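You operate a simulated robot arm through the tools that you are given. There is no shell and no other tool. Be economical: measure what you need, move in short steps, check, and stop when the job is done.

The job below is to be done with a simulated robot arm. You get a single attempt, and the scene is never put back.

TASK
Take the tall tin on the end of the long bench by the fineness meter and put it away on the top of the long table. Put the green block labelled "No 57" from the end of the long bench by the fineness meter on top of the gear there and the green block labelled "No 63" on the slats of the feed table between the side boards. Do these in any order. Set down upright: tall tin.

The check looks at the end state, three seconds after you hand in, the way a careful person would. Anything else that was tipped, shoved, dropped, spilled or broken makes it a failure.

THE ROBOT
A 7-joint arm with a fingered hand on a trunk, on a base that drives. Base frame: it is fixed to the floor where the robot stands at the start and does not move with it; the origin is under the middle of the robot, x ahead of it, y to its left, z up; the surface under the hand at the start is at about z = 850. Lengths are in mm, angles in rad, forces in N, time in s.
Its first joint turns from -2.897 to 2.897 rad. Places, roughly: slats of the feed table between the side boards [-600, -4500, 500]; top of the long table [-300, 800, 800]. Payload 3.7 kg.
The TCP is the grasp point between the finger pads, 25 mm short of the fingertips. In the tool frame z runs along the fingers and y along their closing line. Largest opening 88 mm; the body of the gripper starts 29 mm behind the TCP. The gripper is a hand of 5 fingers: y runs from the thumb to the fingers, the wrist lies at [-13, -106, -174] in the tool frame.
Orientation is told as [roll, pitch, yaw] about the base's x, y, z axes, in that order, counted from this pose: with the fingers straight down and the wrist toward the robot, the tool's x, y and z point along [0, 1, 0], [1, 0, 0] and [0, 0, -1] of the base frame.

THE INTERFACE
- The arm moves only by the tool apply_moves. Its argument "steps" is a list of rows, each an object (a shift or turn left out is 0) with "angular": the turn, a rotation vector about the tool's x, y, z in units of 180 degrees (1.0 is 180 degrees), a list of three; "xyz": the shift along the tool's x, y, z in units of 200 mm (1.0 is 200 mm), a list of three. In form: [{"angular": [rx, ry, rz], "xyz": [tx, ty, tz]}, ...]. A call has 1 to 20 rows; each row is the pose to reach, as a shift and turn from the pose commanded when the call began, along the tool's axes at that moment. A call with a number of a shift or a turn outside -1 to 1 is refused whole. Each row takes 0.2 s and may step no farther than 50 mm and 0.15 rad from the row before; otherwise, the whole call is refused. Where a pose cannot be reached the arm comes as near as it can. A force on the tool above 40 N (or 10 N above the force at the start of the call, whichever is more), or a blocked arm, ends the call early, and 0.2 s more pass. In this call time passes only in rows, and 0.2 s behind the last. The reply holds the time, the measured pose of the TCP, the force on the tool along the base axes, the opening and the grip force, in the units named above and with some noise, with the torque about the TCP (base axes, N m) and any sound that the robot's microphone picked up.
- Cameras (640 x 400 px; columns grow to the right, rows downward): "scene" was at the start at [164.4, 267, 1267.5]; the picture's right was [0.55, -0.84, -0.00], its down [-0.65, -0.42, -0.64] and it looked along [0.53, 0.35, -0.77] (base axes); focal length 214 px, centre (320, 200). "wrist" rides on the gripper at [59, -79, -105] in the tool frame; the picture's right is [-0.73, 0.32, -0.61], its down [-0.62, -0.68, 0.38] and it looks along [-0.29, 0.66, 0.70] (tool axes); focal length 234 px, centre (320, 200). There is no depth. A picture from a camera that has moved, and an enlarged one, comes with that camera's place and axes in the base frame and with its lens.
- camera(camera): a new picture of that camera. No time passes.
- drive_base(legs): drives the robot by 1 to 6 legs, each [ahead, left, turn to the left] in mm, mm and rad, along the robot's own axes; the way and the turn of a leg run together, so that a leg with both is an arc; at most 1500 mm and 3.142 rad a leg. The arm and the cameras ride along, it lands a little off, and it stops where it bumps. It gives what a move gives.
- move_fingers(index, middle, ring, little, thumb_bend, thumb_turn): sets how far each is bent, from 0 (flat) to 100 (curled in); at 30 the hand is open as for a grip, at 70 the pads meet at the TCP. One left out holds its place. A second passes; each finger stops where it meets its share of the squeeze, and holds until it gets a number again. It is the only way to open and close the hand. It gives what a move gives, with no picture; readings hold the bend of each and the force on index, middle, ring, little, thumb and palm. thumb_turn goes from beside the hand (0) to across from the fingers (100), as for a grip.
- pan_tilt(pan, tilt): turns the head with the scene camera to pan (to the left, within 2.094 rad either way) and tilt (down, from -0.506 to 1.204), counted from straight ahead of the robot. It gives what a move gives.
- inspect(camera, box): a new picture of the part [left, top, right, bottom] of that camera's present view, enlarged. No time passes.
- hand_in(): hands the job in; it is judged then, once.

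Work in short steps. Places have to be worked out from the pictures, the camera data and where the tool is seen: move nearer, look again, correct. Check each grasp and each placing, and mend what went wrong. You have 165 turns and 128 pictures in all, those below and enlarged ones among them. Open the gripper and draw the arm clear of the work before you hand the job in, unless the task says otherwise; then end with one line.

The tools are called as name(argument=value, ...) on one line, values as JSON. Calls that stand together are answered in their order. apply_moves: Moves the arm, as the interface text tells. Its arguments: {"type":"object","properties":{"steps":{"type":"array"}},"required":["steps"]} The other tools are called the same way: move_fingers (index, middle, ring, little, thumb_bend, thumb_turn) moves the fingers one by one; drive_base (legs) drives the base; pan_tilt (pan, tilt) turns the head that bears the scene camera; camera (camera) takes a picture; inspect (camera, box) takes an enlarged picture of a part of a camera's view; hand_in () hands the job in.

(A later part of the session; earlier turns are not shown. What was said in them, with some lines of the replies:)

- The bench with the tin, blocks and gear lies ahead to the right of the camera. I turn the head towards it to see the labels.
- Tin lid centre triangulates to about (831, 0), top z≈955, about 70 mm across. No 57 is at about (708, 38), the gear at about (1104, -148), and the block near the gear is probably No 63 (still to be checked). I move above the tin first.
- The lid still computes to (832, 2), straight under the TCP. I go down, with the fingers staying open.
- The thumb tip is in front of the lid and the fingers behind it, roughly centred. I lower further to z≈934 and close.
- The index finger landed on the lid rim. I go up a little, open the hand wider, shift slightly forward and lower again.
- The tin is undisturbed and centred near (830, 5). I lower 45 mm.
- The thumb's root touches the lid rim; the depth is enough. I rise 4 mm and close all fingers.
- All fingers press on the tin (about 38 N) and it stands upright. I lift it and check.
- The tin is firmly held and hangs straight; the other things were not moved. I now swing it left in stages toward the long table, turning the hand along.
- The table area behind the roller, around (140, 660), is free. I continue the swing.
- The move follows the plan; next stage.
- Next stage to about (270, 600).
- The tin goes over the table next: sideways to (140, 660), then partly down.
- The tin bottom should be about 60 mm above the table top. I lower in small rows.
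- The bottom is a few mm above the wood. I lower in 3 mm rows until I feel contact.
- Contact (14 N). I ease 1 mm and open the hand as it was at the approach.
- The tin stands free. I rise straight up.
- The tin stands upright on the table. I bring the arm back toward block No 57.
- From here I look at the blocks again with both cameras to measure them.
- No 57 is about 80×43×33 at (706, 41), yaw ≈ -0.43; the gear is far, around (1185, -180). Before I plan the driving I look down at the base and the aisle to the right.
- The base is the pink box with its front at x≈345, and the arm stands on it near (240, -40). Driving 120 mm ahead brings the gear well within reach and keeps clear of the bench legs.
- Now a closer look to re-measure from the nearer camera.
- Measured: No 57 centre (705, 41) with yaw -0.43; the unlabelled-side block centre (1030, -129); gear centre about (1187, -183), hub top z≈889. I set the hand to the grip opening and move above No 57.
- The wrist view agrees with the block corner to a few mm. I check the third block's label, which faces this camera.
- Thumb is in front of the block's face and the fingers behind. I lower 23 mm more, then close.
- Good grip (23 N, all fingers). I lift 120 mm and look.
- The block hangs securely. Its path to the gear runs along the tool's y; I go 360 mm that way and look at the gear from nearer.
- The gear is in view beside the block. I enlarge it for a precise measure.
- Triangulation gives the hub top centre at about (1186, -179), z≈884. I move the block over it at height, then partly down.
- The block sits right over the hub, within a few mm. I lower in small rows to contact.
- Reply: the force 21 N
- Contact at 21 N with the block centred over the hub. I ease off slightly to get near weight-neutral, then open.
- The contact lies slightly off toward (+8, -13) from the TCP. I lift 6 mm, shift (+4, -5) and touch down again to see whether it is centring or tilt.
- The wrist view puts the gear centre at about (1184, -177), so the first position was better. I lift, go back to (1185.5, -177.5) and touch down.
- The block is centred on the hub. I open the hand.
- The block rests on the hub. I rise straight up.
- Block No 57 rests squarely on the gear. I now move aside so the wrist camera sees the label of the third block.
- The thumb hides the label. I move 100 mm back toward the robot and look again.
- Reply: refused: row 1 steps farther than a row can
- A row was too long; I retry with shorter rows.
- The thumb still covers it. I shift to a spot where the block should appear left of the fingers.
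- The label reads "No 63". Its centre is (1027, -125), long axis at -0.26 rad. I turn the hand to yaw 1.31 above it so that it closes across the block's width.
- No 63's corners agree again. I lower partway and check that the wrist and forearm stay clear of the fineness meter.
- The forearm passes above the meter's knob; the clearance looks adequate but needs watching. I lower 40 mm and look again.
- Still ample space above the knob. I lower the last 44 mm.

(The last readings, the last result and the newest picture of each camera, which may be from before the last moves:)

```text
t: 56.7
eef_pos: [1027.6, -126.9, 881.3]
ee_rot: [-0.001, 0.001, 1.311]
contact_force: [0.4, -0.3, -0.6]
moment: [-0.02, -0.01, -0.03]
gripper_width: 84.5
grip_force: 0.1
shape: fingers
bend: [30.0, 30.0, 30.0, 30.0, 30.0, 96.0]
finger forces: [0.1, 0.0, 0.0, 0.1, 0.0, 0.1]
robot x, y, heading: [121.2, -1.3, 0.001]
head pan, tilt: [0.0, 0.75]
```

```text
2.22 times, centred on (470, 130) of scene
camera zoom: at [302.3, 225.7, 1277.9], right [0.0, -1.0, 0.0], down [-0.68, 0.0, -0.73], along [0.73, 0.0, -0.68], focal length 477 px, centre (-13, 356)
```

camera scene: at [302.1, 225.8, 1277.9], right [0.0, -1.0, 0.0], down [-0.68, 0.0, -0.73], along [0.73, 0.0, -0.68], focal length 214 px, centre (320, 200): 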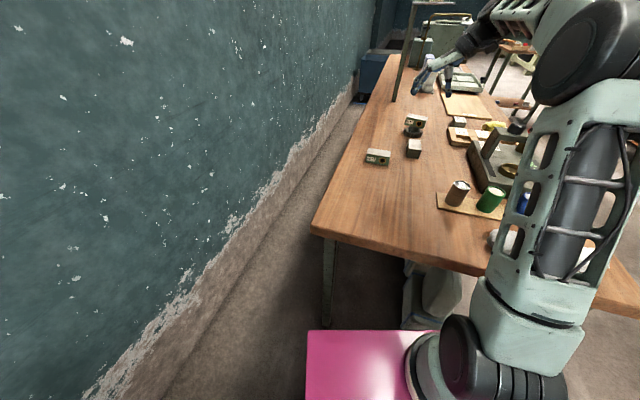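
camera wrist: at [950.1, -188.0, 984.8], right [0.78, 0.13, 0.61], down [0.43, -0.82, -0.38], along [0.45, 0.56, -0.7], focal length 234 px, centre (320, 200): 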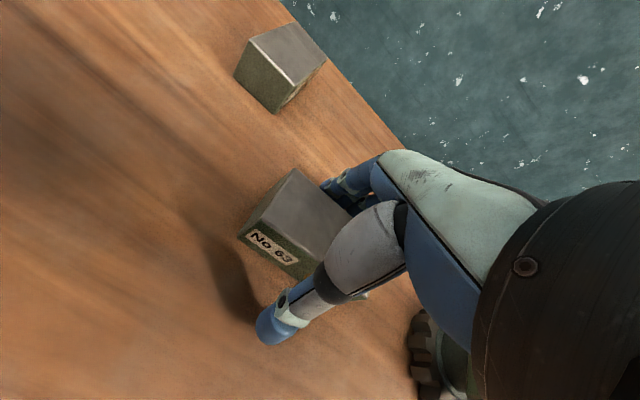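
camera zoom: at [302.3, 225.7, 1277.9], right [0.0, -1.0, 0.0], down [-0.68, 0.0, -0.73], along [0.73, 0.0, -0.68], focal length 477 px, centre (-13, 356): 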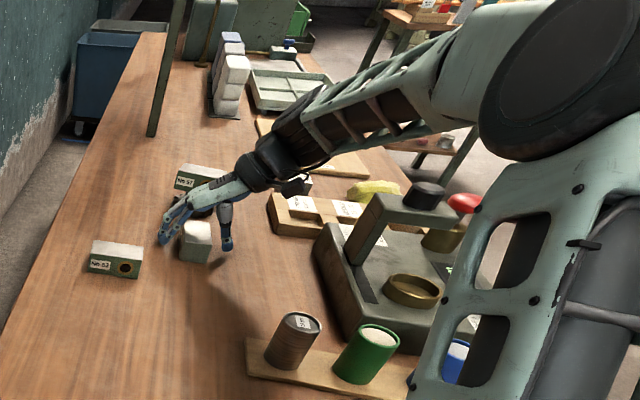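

The hand straddles No 63, labels confirmed. I shift 5 mm toward the fingers' side to centre and close.

apply_moves(steps=[{"xyz": [0, 0.025, 0]}])

move_fingers(index=70, middle=70, ring=70, little=70, thumb_bend=70)

camera(camera="wrist")

```text
t: 57.1
eef_pos: [1028.0, -122.8, 881.6]
ee_rot: [0.0, 0.001, 1.31]
contact_force: [0.0, 0.8, 0.6]
moment: [-0.01, 0.03, 0.04]
gripper_width: 84.6
grip_force: 0.0
shape: fingers
bend: [30.0, 30.0, 30.0, 30.0, 30.0, 96.0]
finger forces: [0.0, 0.0, 0.0, 0.1, 0.0, 0.1]
robot x, y, heading: [119.8, 0.8, 0.001]
head pan, tilt: [0.0, 0.75]
```

```text
t: 58.1
eef_pos: [1027.7, -121.4, 881.4]
ee_rot: [0.001, 0.0, 1.311]
contact_force: [-1.0, 2.5, -0.5]
moment: [0.17, -0.05, 0.03]
gripper_width: 37.2
grip_force: 23.0
shape: fingers
bend: [57.0, 61.0, 62.0, 65.0, 52.0, 95.0]
finger forces: [7.7, 6.5, 5.0, 4.4, 22.0, 0.1]
robot x, y, heading: [118.7, 2.4, -0.002]
head pan, tilt: [0.0, 0.75]
```

```text
59 pictures are left
camera wrist: at [951.1, -182.7, 985.3], right [0.78, 0.13, 0.61], down [0.43, -0.82, -0.38], along [0.45, 0.56, -0.7], focal length 234 px, centre (320, 200)
```

wrist: 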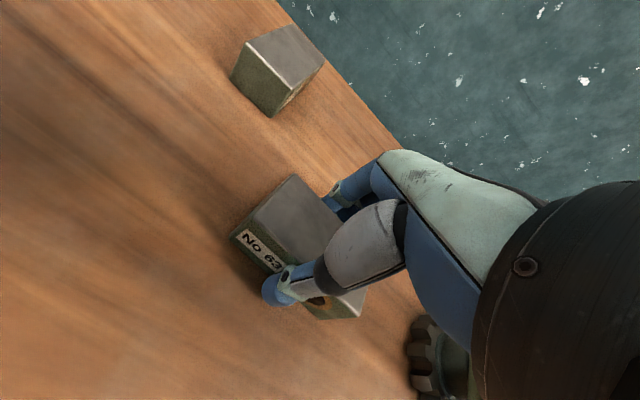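

The grip is the same as before (23 N). I lift straight up 180 mm.

apply_moves(steps=[{"xyz": [0, 0, -0.05]}, {"xyz": [0, 0, -0.2]}, {"xyz": [0, 0, -0.4]}, {"xyz": [0, 0, -0.6]}, {"xyz": [0, 0, -0.8]}, {"xyz": [0, 0, -1.0]}])

camera(camera="wrist")

camera(camera="scene")

```text
t: 59.5
eef_pos: [1026.7, -122.7, 1079.2]
ee_rot: [0.003, 0.002, 1.311]
contact_force: [0.2, -0.2, -7.4]
moment: [0.04, -0.03, 0.0]
gripper_width: 37.5
grip_force: 21.6
shape: fingers
bend: [58.0, 62.0, 63.0, 65.0, 52.0, 95.0]
finger forces: [7.2, 5.9, 4.4, 4.0, 21.2, 0.2]
robot x, y, heading: [116.6, -5.8, 0.002]
head pan, tilt: [0.0, 0.75]
```

```text
58 pictures are left
camera wrist: at [951.0, -184.2, 1184.7], right [0.79, 0.13, 0.61], down [0.43, -0.82, -0.38], along [0.45, 0.56, -0.7], focal length 234 px, centre (320, 200)
```

wrist: 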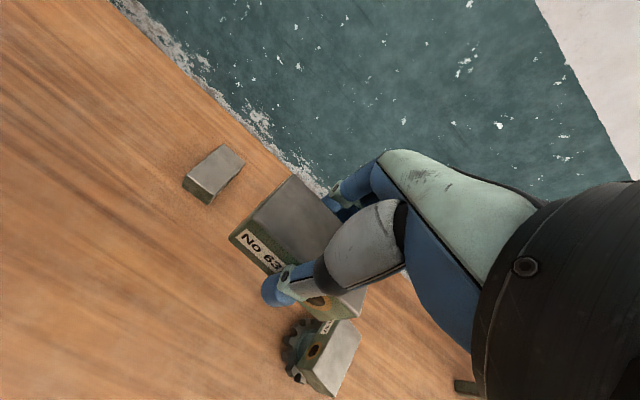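

```text
57 pictures are left
camera scene: at [302.8, 225.6, 1277.9], right [0.0, -1.0, 0.0], down [-0.68, 0.0, -0.73], along [0.73, 0.0, -0.68], focal length 214 px, centre (320, 200)
```

scene: 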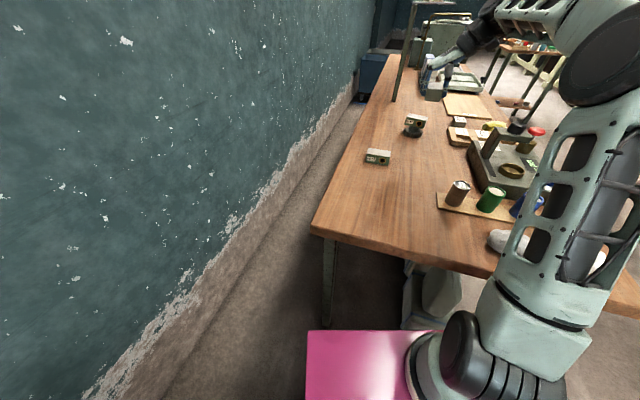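

No 63 is held and everything else is in place. I turn the hand back and draw it in towards the robot for travelling.

apply_moves(steps=[{"xyz": [0.079, 0.005, 0], "angular": [0, 0, 0.04]}, {"xyz": [0.158, 0.01, 0], "angular": [0, 0, 0.08]}, {"xyz": [0.237, 0.015, 0], "angular": [0, 0, 0.12]}, {"xyz": [0.315, 0.02, 0], "angular": [0, 0, 0.16]}, {"xyz": [0.394, 0.025, 0], "angular": [0, 0, 0.2]}, {"xyz": [0.473, 0.03, 0], "angular": [0, 0, 0.24]}, {"xyz": [0.55, 0.035, 0], "angular": [0, 0, 0.28]}, {"xyz": [0.63, 0.04, 0], "angular": [0, 0, 0.32]}, {"xyz": [0.71, 0.045, 0], "angular": [0, 0, 0.36]}, {"xyz": [0.79, 0.05, 0], "angular": [0, 0, 0.4]}, {"xyz": [0.87, 0.055, 0], "angular": [0, 0, 0.42]}, {"xyz": [0.945, 0.06, 0], "angular": [0, 0, 0.44]}])

```text
t: 62.1
eef_pos: [848.4, -61.5, 1081.4]
ee_rot: [0.0, 0.001, -0.073]
contact_force: [-0.7, -0.1, -8.3]
moment: [-0.02, 0.01, -0.02]
gripper_width: 37.3
grip_force: 21.8
shape: fingers
bend: [58.0, 62.0, 63.0, 65.0, 52.0, 95.0]
finger forces: [7.3, 5.9, 4.4, 3.9, 21.1, 0.1]
robot x, y, heading: [118.2, -0.2, 0.0]
head pan, tilt: [0.0, 0.75]
```

Now I back away from the bench, shift right and turn to face the feed table at the far end (along -y).

drive_base(legs=[[-200, 0, 0], [0, -600, 0], [0, 0, -1.6]])

pan_tilt(pan=0.0, tilt=0.35)

camera(camera="scene")

```text
t: 70.7
eef_pos: [-179.9, -1328.9, 1082.0]
ee_rot: [0.001, 0.0, -1.696]
contact_force: [0.1, 0.1, -6.9]
moment: [-0.05, 0.03, 0.02]
gripper_width: 36.7
grip_force: 19.8
shape: fingers
bend: [58.0, 62.0, 63.0, 66.0, 52.0, 95.0]
finger forces: [6.8, 5.5, 4.1, 3.5, 19.7, 0.0]
robot x, y, heading: [-77.2, -608.4, -1.624]
head pan, tilt: [0.0, 0.75]
```

```text
t: 71.6
eef_pos: [-177.1, -1329.2, 1081.5]
ee_rot: [-0.003, 0.0, -1.695]
contact_force: [0.7, 0.2, -7.9]
moment: [-0.05, 0.01, 0.0]
gripper_width: 37.0
grip_force: 20.1
shape: fingers
bend: [58.0, 62.0, 63.0, 66.0, 52.0, 95.0]
finger forces: [6.9, 5.6, 4.1, 3.4, 19.6, 0.0]
robot x, y, heading: [-77.7, -606.2, -1.619]
head pan, tilt: [0.0, 0.351]
```

```text
56 pictures are left
camera scene: at [136.7, -810.1, 1313.5], right [-1.0, 0.05, 0.0], down [0.02, 0.34, -0.94], along [-0.05, -0.94, -0.34], focal length 214 px, centre (320, 200)
```

scene: 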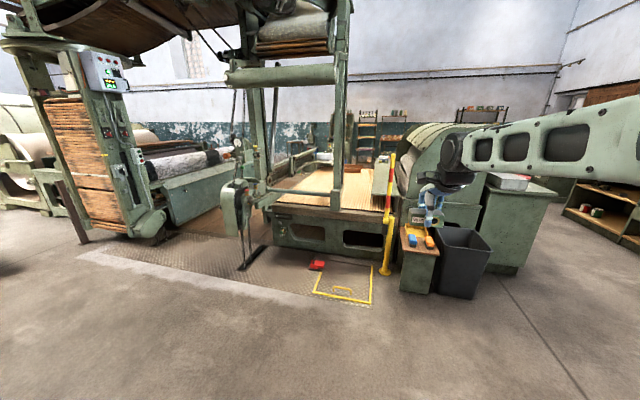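

The feed table with slats is seen ahead. I zoom in on it.

inspect(camera="scene", box=[220, 120, 420, 310])

inspect(camera="scene", box=[270, 140, 410, 220])

```text
2.11 times, centred on (320, 215) of scene
camera zoom: at [136.7, -810.1, 1313.5], right [-1.0, 0.05, 0.0], down [0.02, 0.34, -0.94], along [-0.05, -0.94, -0.34], focal length 452 px, centre (320, 168)
```

zoom: 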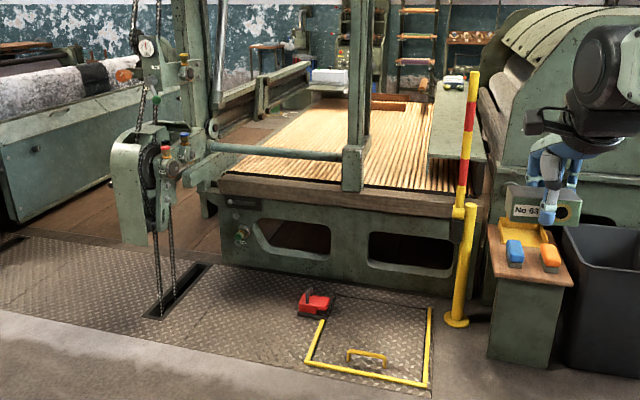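

```text
4.57 times, centred on (340, 180) of scene
camera zoom: at [136.7, -810.1, 1313.5], right [-1.0, 0.05, 0.0], down [0.02, 0.34, -0.94], along [-0.05, -0.94, -0.34], focal length 980 px, centre (229, 291)
```

zoom: 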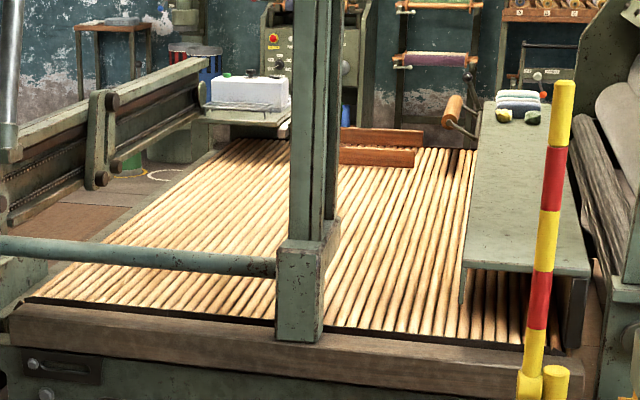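

The two brown side boards stand at the far end of the slatted bed, matching (-600, -4500). The way there has to go round; the aisle to the right (x≈-2350) looks free. I drive there in stages and look.

drive_base(legs=[[0, -1500, 0], [0, -700, 0]])

camera(camera="scene")

```text
t: 82.5
eef_pos: [-2387.3, -1218.4, 1080.1]
ee_rot: [0.001, 0.003, -1.739]
contact_force: [2.8, 2.8, -8.8]
moment: [-0.11, 0.08, -0.02]
gripper_width: 37.2
grip_force: 20.4
shape: fingers
bend: [58.0, 63.0, 64.0, 66.0, 52.0, 95.0]
finger forces: [7.0, 5.2, 4.0, 3.4, 21.0, 0.1]
robot x, y, heading: [-2255.7, -500.7, -1.664]
head pan, tilt: [0.0, 0.351]
```

```text
53 pictures are left
camera scene: at [-2048.5, -714.7, 1313.7], right [-1.0, 0.1, 0.0], down [0.03, 0.34, -0.94], along [-0.09, -0.93, -0.34], focal length 214 px, centre (320, 200)
```

scene: 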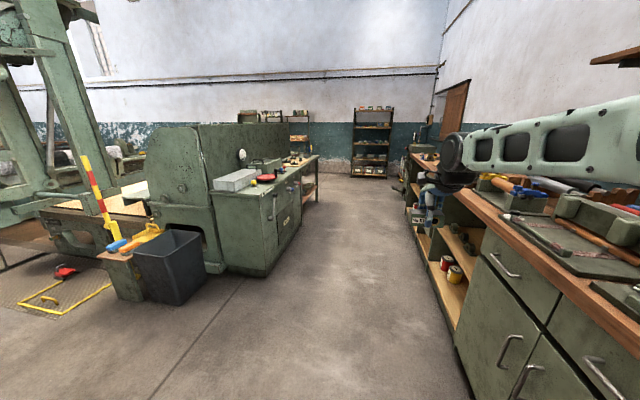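

The room's axes are turned by about -0.32 rad; the aisle runs along heading -1.89. I align with it and drive down.

drive_base(legs=[[0, 0, -0.22], [1000, 270, 0], [833, 230, 0]])

pan_tilt(pan=0.5, tilt=0.3)

camera(camera="scene")

```text
t: 92.6
eef_pos: [-2633.2, -3036.0, 1080.8]
ee_rot: [0.002, 0.001, -1.971]
contact_force: [-0.3, -1.0, -7.4]
moment: [-0.06, 0.04, 0.0]
gripper_width: 36.9
grip_force: 19.7
shape: fingers
bend: [58.0, 63.0, 64.0, 66.0, 52.0, 95.0]
finger forces: [7.5, 5.4, 4.1, 3.2, 19.5, 0.1]
robot x, y, heading: [-2340.9, -2365.3, -1.897]
head pan, tilt: [0.0, 0.351]
```

```text
t: 93.6
eef_pos: [-2633.2, -3037.0, 1080.7]
ee_rot: [0.0, 0.002, -1.97]
contact_force: [-0.8, 0.1, -8.1]
moment: [-0.05, 0.05, -0.02]
gripper_width: 37.0
grip_force: 20.2
shape: fingers
bend: [58.0, 63.0, 64.0, 66.0, 52.0, 95.0]
finger forces: [7.4, 5.4, 4.0, 3.3, 19.5, 0.1]
robot x, y, heading: [-2340.7, -2367.1, -1.893]
head pan, tilt: [0.499, 0.3]
```

```text
52 pictures are left
camera scene: at [-2142.2, -2625.8, 1318.3], right [-0.99, -0.17, 0.0], down [-0.05, 0.29, -0.96], along [0.16, -0.94, -0.3], focal length 214 px, centre (320, 200)
```

scene: 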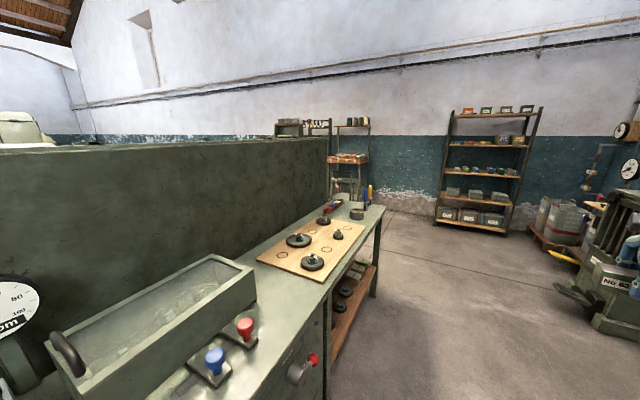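

The cabinet ends at about y=-4240. I drive on past its end and look left.

drive_base(legs=[[1200, 0, 0], [1100, 0, 0]])

pan_tilt(pan=1.3, tilt=0.3)

camera(camera="scene")

```text
t: 104.8
eef_pos: [-3336.9, -5222.1, 1079.9]
ee_rot: [-0.001, 0.001, -1.955]
contact_force: [1.1, -0.6, -7.4]
moment: [-0.02, 0.03, -0.01]
gripper_width: 37.1
grip_force: 19.5
shape: fingers
bend: [58.0, 63.0, 64.0, 66.0, 52.0, 95.0]
finger forces: [7.6, 5.3, 4.0, 3.1, 19.4, 0.0]
robot x, y, heading: [-3056.0, -4546.9, -1.885]
head pan, tilt: [0.499, 0.3]
```

```text
t: 106.0
eef_pos: [-3337.3, -5222.7, 1081.1]
ee_rot: [0.0, 0.002, -1.954]
contact_force: [-0.3, -0.5, -6.7]
moment: [-0.02, 0.03, -0.01]
gripper_width: 37.1
grip_force: 19.5
shape: fingers
bend: [58.0, 63.0, 64.0, 66.0, 52.0, 95.0]
finger forces: [7.6, 5.3, 4.0, 3.2, 19.4, 0.1]
robot x, y, heading: [-3054.5, -4549.1, -1.885]
head pan, tilt: [1.3, 0.3]
```

```text
51 pictures are left
camera scene: at [-2792.5, -4764.1, 1318.3], right [-0.55, -0.84, 0.0], down [-0.25, 0.16, -0.96], along [0.8, -0.53, -0.3], focal length 214 px, centre (320, 200)
```

scene: 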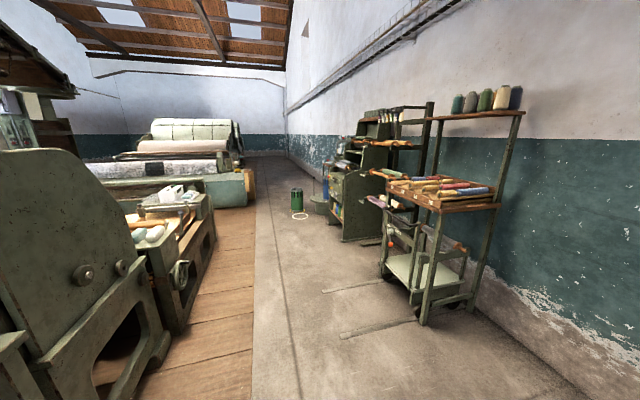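

A passage leads along the back of the machine; the feed table's rear end is visible on the left. I zoom in.

inspect(camera="scene", box=[90, 150, 290, 340])

inspect(camera="scene", box=[110, 180, 220, 270])

```text
2.11 times, centred on (190, 245) of scene
camera zoom: at [-2792.5, -4764.1, 1318.3], right [-0.55, -0.84, 0.0], down [-0.25, 0.16, -0.96], along [0.8, -0.53, -0.3], focal length 452 px, centre (594, 105)
```

zoom: 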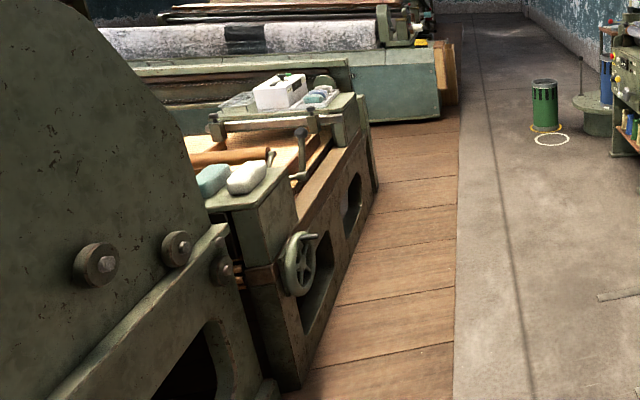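

```text
4.44 times, centred on (165, 225) of scene
camera zoom: at [-2792.5, -4764.1, 1318.3], right [-0.55, -0.84, 0.0], down [-0.25, 0.16, -0.96], along [0.8, -0.53, -0.3], focal length 953 px, centre (1009, 89)
```

zoom: 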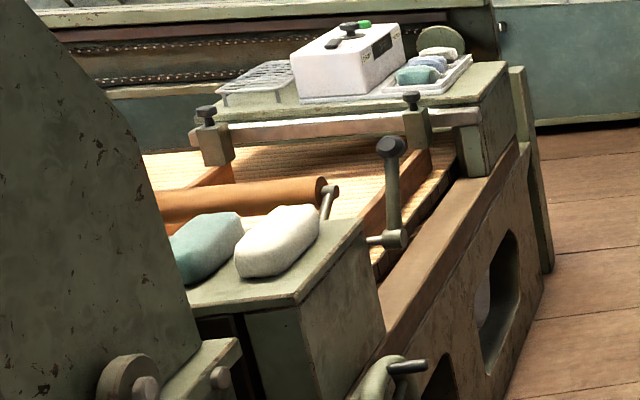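

The bed's rear face runs from (-1318, -4566) to (6, -5019), and the target lies about 300 mm inside it. I turn left into the passage, drive along it at about 600 mm from the face, then look.

drive_base(legs=[[0, 0, 1.555], [1000, -60, 0]])

pan_tilt(pan=0.4, tilt=0.5)

camera(camera="scene")

```text
t: 115.0
eef_pos: [-1465.3, -5263.3, 1080.5]
ee_rot: [-0.001, 0.001, -0.434]
contact_force: [-0.8, 0.4, -7.1]
moment: [-0.06, -0.02, -0.03]
gripper_width: 36.7
grip_force: 17.9
shape: fingers
bend: [59.0, 63.0, 64.0, 67.0, 52.0, 95.0]
finger forces: [6.7, 4.9, 3.7, 2.9, 17.8, 0.0]
robot x, y, heading: [-2122.8, -4948.2, -0.361]
head pan, tilt: [1.3, 0.3]
```

```text
t: 116.2
eef_pos: [-1465.5, -5263.1, 1081.3]
ee_rot: [-0.002, 0.003, -0.436]
contact_force: [0.1, -0.2, -7.9]
moment: [-0.07, 0.0, 0.0]
gripper_width: 36.6
grip_force: 18.2
shape: fingers
bend: [59.0, 63.0, 64.0, 67.0, 52.0, 95.0]
finger forces: [6.8, 4.9, 3.8, 3.0, 17.8, 0.1]
robot x, y, heading: [-2124.9, -4944.6, -0.355]
head pan, tilt: [0.4, 0.499]
```

```text
48 pictures are left
camera scene: at [-1860.0, -4768.4, 1299.9], right [0.04, -1.0, 0.0], down [-0.48, -0.02, -0.88], along [0.88, 0.04, -0.48], focal length 214 px, centre (320, 200)
```

scene: 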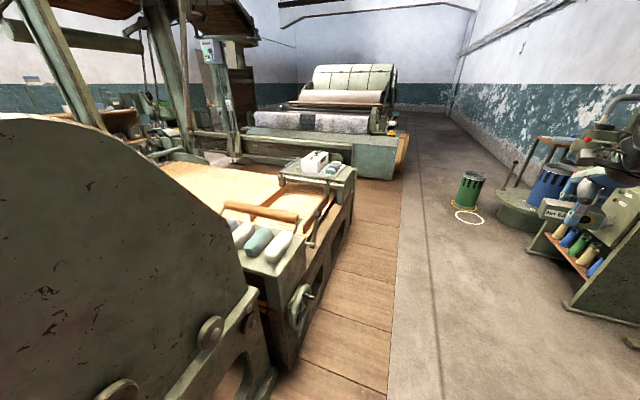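

The passage is clear. I re-tighten the grip a bit and drive the remaining 1.3 m along it.

move_fingers(index=74, middle=74, ring=74, little=74, thumb_bend=74)

drive_base(legs=[[0, 0, 0.025], [1297, 0, 0]])

pan_tilt(pan=1.4, tilt=0.7)

camera(camera="scene")

```text
t: 117.2
eef_pos: [-1465.8, -5264.1, 1081.1]
ee_rot: [-0.001, 0.002, -0.436]
contact_force: [0.0, -0.9, -7.6]
moment: [-0.07, -0.03, 0.01]
gripper_width: 37.4
grip_force: 26.1
shape: fingers
bend: [58.0, 64.0, 71.0, 72.0, 49.0, 93.0]
finger forces: [9.3, 6.9, 5.6, 4.8, 26.0, 0.1]
robot x, y, heading: [-2127.5, -4948.8, -0.361]
head pan, tilt: [0.4, 0.499]
```

```text
t: 124.1
eef_pos: [-215.6, -5626.6, 1080.5]
ee_rot: [-0.001, 0.003, -0.372]
contact_force: [-1.0, -0.7, -6.2]
moment: [-0.05, -0.07, -0.01]
gripper_width: 37.2
grip_force: 26.2
shape: fingers
bend: [58.0, 64.0, 71.0, 73.0, 49.0, 93.0]
finger forces: [9.1, 6.8, 5.5, 4.8, 25.8, 0.0]
robot x, y, heading: [-891.5, -5347.9, -0.298]
head pan, tilt: [0.4, 0.499]
```

```text
t: 125.3
eef_pos: [-216.0, -5626.0, 1080.5]
ee_rot: [0.0, 0.001, -0.372]
contact_force: [0.9, 0.4, -7.5]
moment: [-0.06, -0.07, -0.02]
gripper_width: 37.2
grip_force: 26.0
shape: fingers
bend: [58.0, 64.0, 71.0, 73.0, 49.0, 93.0]
finger forces: [9.0, 6.8, 5.5, 4.9, 25.7, 0.1]
robot x, y, heading: [-894.2, -5352.0, -0.299]
head pan, tilt: [1.4, 0.7]
```

```text
47 pictures are left
camera scene: at [-692.1, -5089.8, 1282.2], right [0.89, -0.45, 0.0], down [-0.29, -0.57, -0.77], along [0.35, 0.68, -0.64], focal length 214 px, centre (320, 200)
```

scene: 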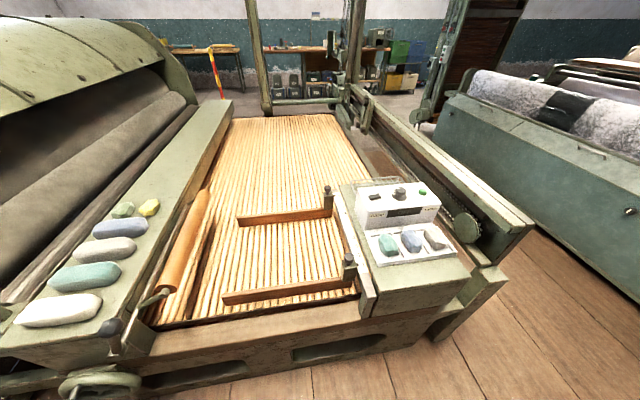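

A clear view: the space between the two brown side boards is centred at about (-560, -4508), z≈500. Turning left by 1.54 rad brings the held block right above the near side of it, high over everything.

drive_base(legs=[[0, 0, 1.54]])

pan_tilt(pan=0.0, tilt=0.8)

camera(camera="scene")

camera(camera="wrist")

```text
t: 129.6
eef_pos: [-614.0, -4676.0, 1079.7]
ee_rot: [0.0, 0.002, 1.194]
contact_force: [-1.1, 0.1, -7.3]
moment: [0.04, -0.09, -0.02]
gripper_width: 37.1
grip_force: 24.5
shape: fingers
bend: [71.0, 64.0, 72.0, 73.0, 49.0, 93.0]
finger forces: [8.6, 6.2, 5.3, 4.6, 24.3, 0.0]
robot x, y, heading: [-892.8, -5351.2, 1.266]
head pan, tilt: [1.4, 0.7]
```

```text
t: 131.1
eef_pos: [-613.3, -4675.7, 1081.1]
ee_rot: [0.001, 0.001, 1.194]
contact_force: [1.0, 0.4, -7.7]
moment: [0.07, -0.01, 0.02]
gripper_width: 36.9
grip_force: 24.5
shape: fingers
bend: [71.0, 64.0, 72.0, 73.0, 49.0, 93.0]
finger forces: [8.6, 6.3, 5.4, 4.5, 24.3, 0.1]
robot x, y, heading: [-889.4, -5350.9, 1.268]
head pan, tilt: [0.0, 0.799]
```

```text
46 pictures are left
camera scene: at [-1053.4, -5111.1, 1273.9], right [0.95, -0.3, 0.0], down [-0.21, -0.68, -0.7], along [0.21, 0.67, -0.72], focal length 214 px, centre (320, 200)
```

scene: 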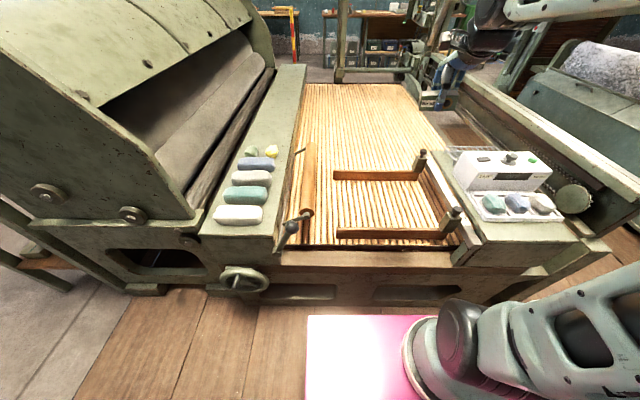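

```text
45 pictures are left
camera wrist: at [-697.5, -4726.7, 1184.8], right [0.79, 0.03, 0.61], down [0.33, -0.86, -0.38], along [0.51, 0.5, -0.7], focal length 234 px, centre (320, 200)
```

wrist: 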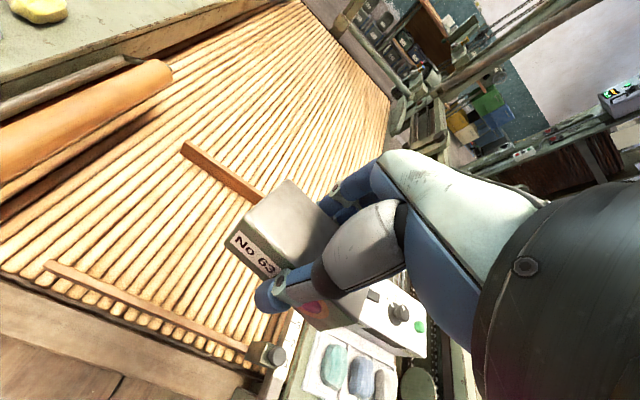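

Both views put the board ends at (-718, -4308) and (-836, -4651), slats at z≈520–540. I move to the middle between the boards and start lowering.

apply_moves(steps=[{"xyz": [0.05, 0.23, 0]}, {"xyz": [0.1, 0.46, 0]}, {"xyz": [0.152, 0.698, 0]}, {"xyz": [0.152, 0.698, 0.2]}, {"xyz": [0.152, 0.698, 0.4]}, {"xyz": [0.152, 0.698, 0.6]}, {"xyz": [0.152, 0.698, 0.8]}, {"xyz": [0.152, 0.698, 1.0]}])

camera(camera="wrist")

camera(camera="scene")

```text
t: 132.9
eef_pos: [-589.5, -4536.9, 881.4]
ee_rot: [0.001, 0.0, 1.194]
contact_force: [0.4, -0.3, -6.5]
moment: [0.05, -0.05, 0.0]
gripper_width: 36.5
grip_force: 24.1
shape: fingers
bend: [71.0, 64.0, 72.0, 73.0, 49.0, 93.0]
finger forces: [8.3, 6.4, 5.4, 4.4, 24.1, 0.0]
robot x, y, heading: [-896.0, -5350.7, 1.269]
head pan, tilt: [0.0, 0.799]
```

```text
44 pictures are left
camera wrist: at [-673.4, -4587.2, 985.5], right [0.79, 0.03, 0.61], down [0.33, -0.86, -0.38], along [0.51, 0.5, -0.7], focal length 234 px, centre (320, 200)
```

wrist: 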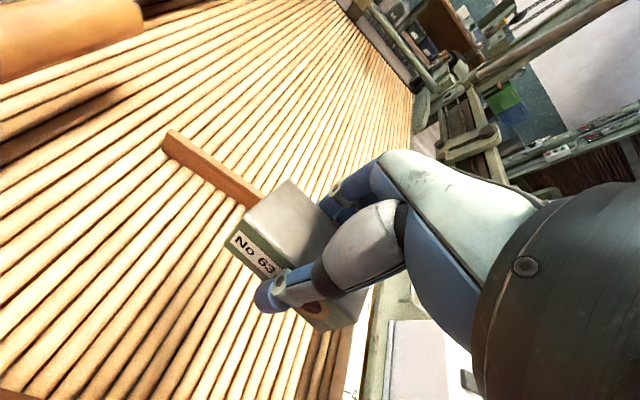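

```text
43 pictures are left
camera scene: at [-1053.3, -5111.3, 1273.9], right [0.95, -0.3, 0.0], down [-0.21, -0.68, -0.7], along [0.21, 0.67, -0.72], focal length 214 px, centre (320, 200)
```

scene: 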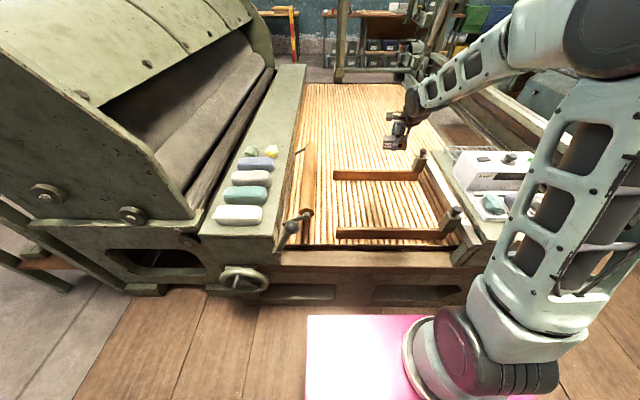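

The target projects right to the middle between the boards. I lower 200 mm more.

apply_moves(steps=[{"xyz": [0, 0, 0.22]}, {"xyz": [0, 0, 0.44]}, {"xyz": [0, 0, 0.66]}, {"xyz": [0, 0, 0.85]}, {"xyz": [0, 0, 1.0]}])

camera(camera="wrist")

inspect(camera="scene", box=[280, 80, 520, 280])

```text
t: 134.1
eef_pos: [-592.5, -4536.9, 680.0]
ee_rot: [-0.001, 0.001, 1.193]
contact_force: [0.1, -0.5, -6.0]
moment: [0.08, -0.03, 0.0]
gripper_width: 36.7
grip_force: 23.9
shape: fingers
bend: [71.0, 64.0, 72.0, 73.0, 49.0, 93.0]
finger forces: [8.3, 6.3, 5.3, 4.3, 23.7, 0.0]
robot x, y, heading: [-891.6, -5350.3, 1.267]
head pan, tilt: [0.0, 0.799]
```

```text
42 pictures are left
camera wrist: at [-675.7, -4587.8, 783.4], right [0.79, 0.03, 0.61], down [0.33, -0.86, -0.38], along [0.51, 0.5, -0.7], focal length 234 px, centre (320, 200)
```

wrist: 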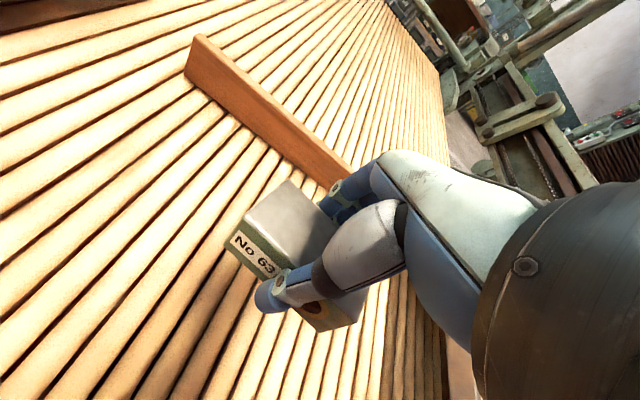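

```text
2.00 times, centred on (400, 180) of scene
camera zoom: at [-1053.4, -5111.2, 1273.9], right [0.95, -0.3, 0.0], down [-0.21, -0.68, -0.7], along [0.21, 0.67, -0.72], focal length 429 px, centre (160, 240)
```

zoom: 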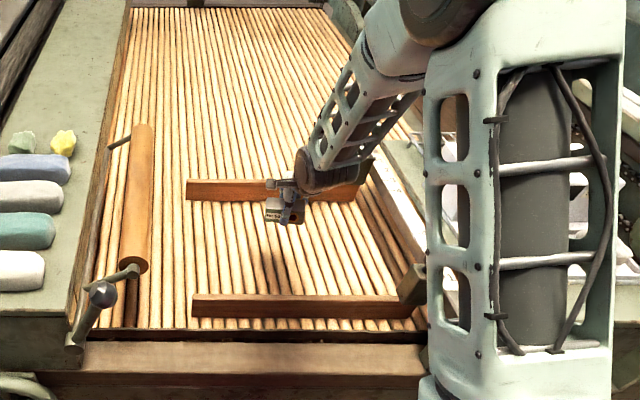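

Good: between both boards. I lower 80 mm more, then look.

apply_moves(steps=[{"xyz": [0, 0, 0.2]}, {"xyz": [0, 0, 0.32]}, {"xyz": [0, 0, 0.4]}])

camera(camera="wrist")

inspect(camera="scene", box=[340, 130, 460, 250])

```text
t: 134.9
eef_pos: [-590.2, -4535.5, 600.8]
ee_rot: [0.0, 0.001, 1.194]
contact_force: [-1.1, 0.0, -7.8]
moment: [0.04, -0.04, 0.01]
gripper_width: 36.5
grip_force: 24.1
shape: fingers
bend: [71.0, 64.0, 72.0, 73.0, 49.0, 93.0]
finger forces: [8.3, 6.3, 5.2, 4.3, 23.6, 0.0]
robot x, y, heading: [-893.7, -5351.6, 1.265]
head pan, tilt: [0.0, 0.799]
```

```text
40 pictures are left
camera wrist: at [-674.0, -4587.0, 704.0], right [0.79, 0.03, 0.61], down [0.33, -0.86, -0.38], along [0.51, 0.5, -0.7], focal length 234 px, centre (320, 200)
```

wrist: 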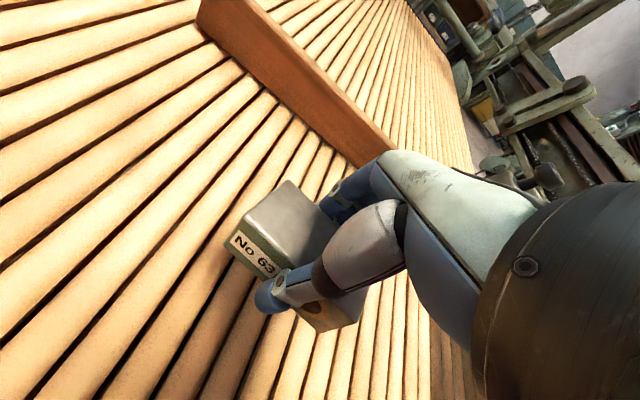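

```text
3.33 times, centred on (400, 190) of scene
camera zoom: at [-1053.3, -5111.1, 1273.9], right [0.95, -0.3, 0.0], down [-0.21, -0.68, -0.7], along [0.21, 0.67, -0.72], focal length 715 px, centre (53, 233)
```

zoom: 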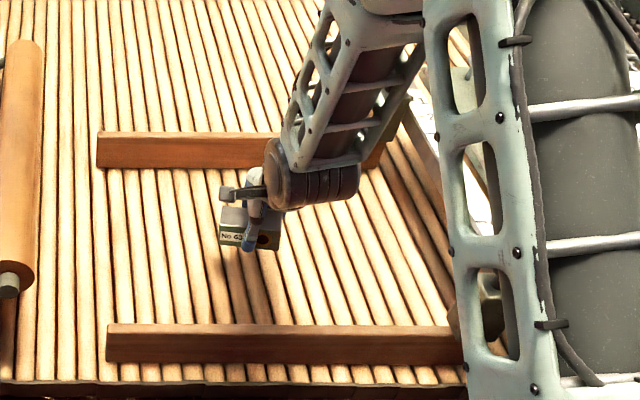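

The block is still some way above the slats. I lower in 5 mm rows.

apply_moves(steps=[{"xyz": [0, 0, 0.025]}, {"xyz": [0, 0, 0.05]}, {"xyz": [0, 0, 0.075]}, {"xyz": [0, 0, 0.1]}, {"xyz": [0, 0, 0.125]}, {"xyz": [0, 0, 0.15]}])

inspect(camera="scene", box=[360, 160, 420, 230])

```text
t: 136.3
eef_pos: [-590.7, -4536.0, 569.6]
ee_rot: [0.0, 0.003, 1.193]
contact_force: [0.4, -0.3, -7.4]
moment: [0.05, -0.04, 0.01]
gripper_width: 36.6
grip_force: 24.2
shape: fingers
bend: [71.0, 64.0, 72.0, 73.0, 49.0, 93.0]
finger forces: [8.4, 6.3, 5.3, 4.2, 23.5, 0.0]
robot x, y, heading: [-891.9, -5351.6, 1.268]
head pan, tilt: [0.0, 0.799]
```

```text
5.71 times, centred on (390, 195) of scene
camera zoom: at [-1053.3, -5111.0, 1273.9], right [0.95, -0.3, 0.0], down [-0.21, -0.68, -0.7], along [0.21, 0.67, -0.72], focal length 1226 px, centre (-80, 229)
```

zoom: 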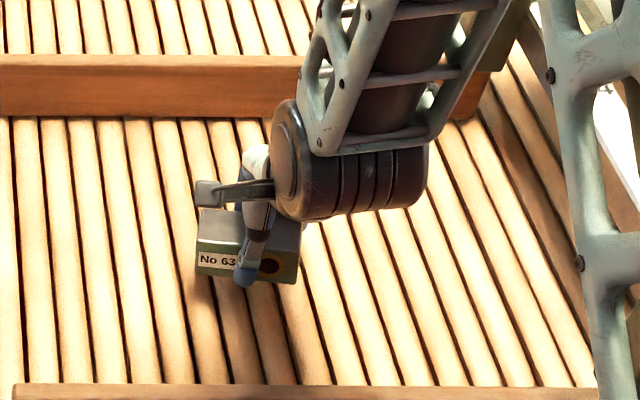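

apply_moves(steps=[{"xyz": [0, 0, 0.02]}, {"xyz": [0, 0, 0.04]}, {"xyz": [0, 0, 0.06]}, {"xyz": [0, 0, 0.08]}, {"xyz": [0, 0, 0.1]}])

inspect(camera="scene", box=[360, 160, 420, 230])

```text
t: 137.5
eef_pos: [-591.5, -4535.1, 550.3]
ee_rot: [0.0, 0.003, 1.194]
contact_force: [-0.1, -0.1, -7.5]
moment: [0.08, -0.07, -0.01]
gripper_width: 36.3
grip_force: 23.8
shape: fingers
bend: [71.0, 64.0, 72.0, 73.0, 49.0, 93.0]
finger forces: [8.3, 6.3, 5.3, 4.2, 23.5, 0.1]
robot x, y, heading: [-891.3, -5351.0, 1.267]
head pan, tilt: [0.0, 0.799]
```

```text
5.71 times, centred on (390, 195) of scene
camera zoom: at [-1053.3, -5111.0, 1273.9], right [0.95, -0.3, 0.0], down [-0.21, -0.68, -0.7], along [0.21, 0.67, -0.72], focal length 1226 px, centre (-80, 229)
```

zoom: 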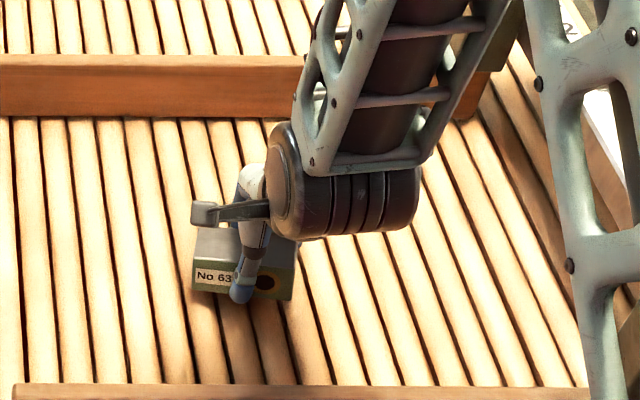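

No contact yet; the slats are probably near z=500. I continue in 4 mm rows.

apply_moves(steps=[{"xyz": [0, 0, 0.02]}, {"xyz": [0, 0, 0.04]}, {"xyz": [0, 0, 0.055]}, {"xyz": [0, 0, 0.07]}])

```text
t: 138.5
eef_pos: [-591.0, -4535.2, 536.3]
ee_rot: [0.0, 0.001, 1.194]
contact_force: [1.4, -1.9, -3.5]
moment: [0.11, 0.01, 0.03]
gripper_width: 36.9
grip_force: 25.4
shape: fingers
bend: [71.0, 64.0, 72.0, 73.0, 49.0, 93.0]
finger forces: [8.7, 6.6, 5.3, 4.0, 25.5, 0.1]
robot x, y, heading: [-890.6, -5352.0, 1.267]
head pan, tilt: [0.0, 0.799]
```

Contact is just starting (force changed from -7.5 to -3.5). I lower 3 mm more.

apply_moves(steps=[{"xyz": [0, 0, 0.008]}, {"xyz": [0, 0, 0.015]}])

inspect(camera="wrist", box=[180, 140, 400, 360])

```text
t: 139.1
eef_pos: [-589.5, -4535.1, 534.4]
ee_rot: [-0.001, 0.003, 1.192]
contact_force: [2.3, -4.1, 1.1]
moment: [0.22, 0.09, 0.06]
gripper_width: 36.8
grip_force: 25.0
shape: fingers
bend: [71.0, 64.0, 72.0, 73.0, 49.0, 94.0]
finger forces: [9.1, 6.3, 5.0, 3.6, 26.4, 0.0]
robot x, y, heading: [-891.2, -5351.7, 1.267]
head pan, tilt: [0.0, 0.799]
```

```text
1.82 times, centred on (290, 250) of wrist
camera zoom: at [-673.9, -4586.9, 638.0], right [0.79, 0.03, 0.61], down [0.33, -0.86, -0.38], along [0.51, 0.5, -0.7], focal length 426 px, centre (374, 109)
```

zoom: 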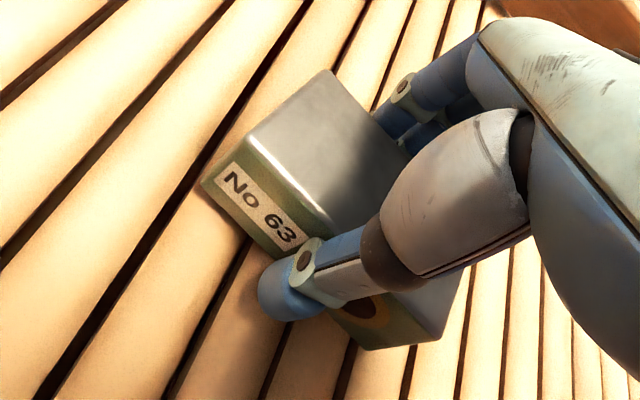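

The weight is now carried by the slats. One more mm, then I open.

apply_moves(steps=[{"xyz": [0, 0, 0.008]}])

move_fingers(index=30, middle=30, ring=30, little=30, thumb_bend=30)

camera(camera="wrist")

```text
t: 139.5
eef_pos: [-590.9, -4535.6, 532.3]
ee_rot: [0.001, 0.003, 1.194]
contact_force: [2.0, -2.8, 1.3]
moment: [0.2, 0.14, 0.02]
gripper_width: 37.1
grip_force: 24.9
shape: fingers
bend: [71.0, 64.0, 72.0, 73.0, 49.0, 94.0]
finger forces: [9.8, 6.2, 4.7, 3.3, 26.3, 0.0]
robot x, y, heading: [-893.9, -5352.3, 1.27]
head pan, tilt: [0.0, 0.799]
```

```text
t: 140.5
eef_pos: [-591.1, -4536.5, 532.3]
ee_rot: [-0.001, 0.001, 1.194]
contact_force: [-0.1, 0.1, -0.3]
moment: [-0.03, 0.02, 0.03]
gripper_width: 84.4
grip_force: 0.1
shape: fingers
bend: [30.0, 30.0, 30.0, 30.0, 30.0, 100.0]
finger forces: [0.1, 0.0, 0.1, 0.1, 0.0, 0.0]
robot x, y, heading: [-891.1, -5348.3, 1.263]
head pan, tilt: [0.0, 0.799]
```

```text
35 pictures are left
camera wrist: at [-674.3, -4586.5, 636.3], right [0.79, 0.03, 0.61], down [0.33, -0.86, -0.38], along [0.51, 0.5, -0.7], focal length 234 px, centre (320, 200)
```

wrist: 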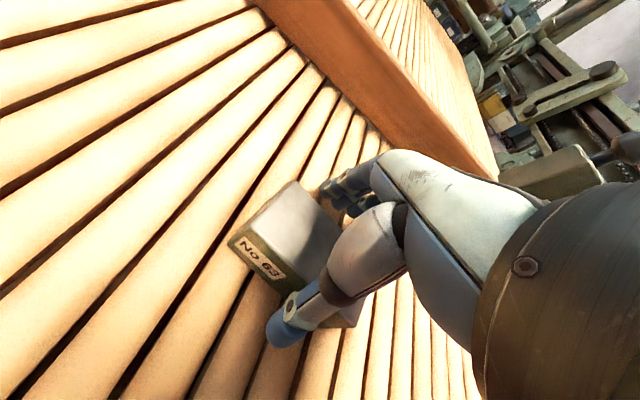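

The block stands released on the slats. I rise straight up.

apply_moves(steps=[{"xyz": [0, 0, -0.05]}, {"xyz": [0, 0, -0.12]}, {"xyz": [0, 0, -0.25]}, {"xyz": [0, 0, -0.45]}, {"xyz": [0, 0, -0.65]}, {"xyz": [0, 0, -0.85]}, {"xyz": [0, 0, -1.0]}])

apply_moves(steps=[{"xyz": [0, 0, -0.22]}, {"xyz": [0, 0, -0.44]}, {"xyz": [0, 0, -0.66]}, {"xyz": [0, 0, -0.85]}, {"xyz": [0, 0, -1.0]}])

camera(camera="scene")

camera(camera="wrist")

```text
t: 142.1
eef_pos: [-592.2, -4536.8, 731.9]
ee_rot: [0.001, 0.002, 1.193]
contact_force: [0.8, -0.4, 0.1]
moment: [-0.03, 0.01, 0.01]
gripper_width: 84.0
grip_force: 0.0
shape: fingers
bend: [30.0, 30.0, 30.0, 30.0, 30.0, 100.0]
finger forces: [0.0, 0.0, 0.0, 0.1, 0.0, 0.1]
robot x, y, heading: [-894.1, -5350.5, 1.268]
head pan, tilt: [0.0, 0.799]
```

```text
t: 143.3
eef_pos: [-590.6, -4533.2, 932.2]
ee_rot: [0.0, 0.003, 1.193]
contact_force: [-0.5, 0.0, 0.4]
moment: [-0.02, 0.01, 0.02]
gripper_width: 84.1
grip_force: 0.1
shape: fingers
bend: [30.0, 30.0, 30.0, 30.0, 30.0, 100.0]
finger forces: [0.1, 0.1, 0.1, 0.1, 0.0, 0.0]
robot x, y, heading: [-892.3, -5351.2, 1.266]
head pan, tilt: [0.0, 0.799]
```

```text
34 pictures are left
camera scene: at [-1053.4, -5111.2, 1273.9], right [0.95, -0.3, 0.0], down [-0.21, -0.68, -0.7], along [0.21, 0.67, -0.72], focal length 214 px, centre (320, 200)
```

scene: 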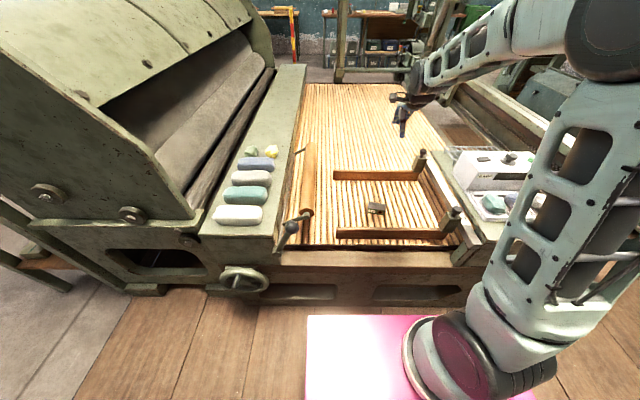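

```text
33 pictures are left
camera wrist: at [-674.8, -4584.6, 1036.2], right [0.79, 0.03, 0.61], down [0.33, -0.86, -0.38], along [0.51, 0.5, -0.7], focal length 234 px, centre (320, 200)
```

wrist: 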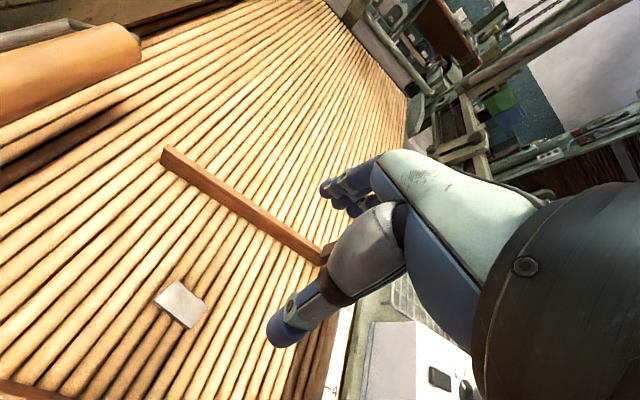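

No 63 lies flat on the slats between the boards. I raise the arm a little more and draw it back over the passage side.

apply_moves(steps=[{"xyz": [0, 0, -0.24]}, {"xyz": [0, 0, -0.48]}, {"xyz": [0, 0, -0.72]}, {"xyz": [0, -0.2, -0.8]}, {"xyz": [0, -0.42, -0.8]}, {"xyz": [0, -0.65, -0.8]}, {"xyz": [0, -0.88, -0.8]}])

inspect(camera="scene", box=[320, 150, 470, 250])

```text
t: 144.9
eef_pos: [-657.1, -4696.6, 1092.5]
ee_rot: [-0.001, 0.003, 1.195]
contact_force: [0.4, 1.5, -0.4]
moment: [0.01, -0.03, -0.02]
gripper_width: 84.2
grip_force: 0.1
shape: fingers
bend: [30.0, 30.0, 30.0, 30.0, 30.0, 100.0]
finger forces: [0.1, 0.0, 0.1, 0.1, 0.0, 0.0]
robot x, y, heading: [-889.7, -5351.4, 1.268]
head pan, tilt: [0.0, 0.799]
```

```text
4.00 times, centred on (395, 200) of scene
camera zoom: at [-1053.3, -5110.9, 1273.9], right [0.95, -0.3, 0.0], down [-0.21, -0.68, -0.7], along [0.21, 0.67, -0.72], focal length 858 px, centre (20, 200)
```

zoom: 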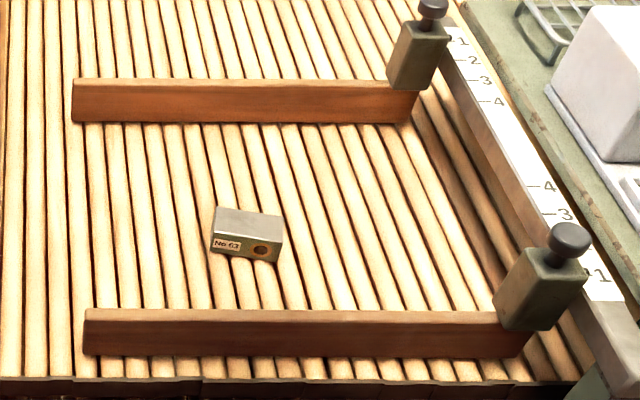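

All three placings are checked, the hand is open and the arm is clear, so I hand in.

hand_in()

```text
The job is handed in.
```

The job is handed in: the tall tin stands upright on the long table, block No 57 rests on the gear, and block No 63 lies on the feed-table slats between the side boards.
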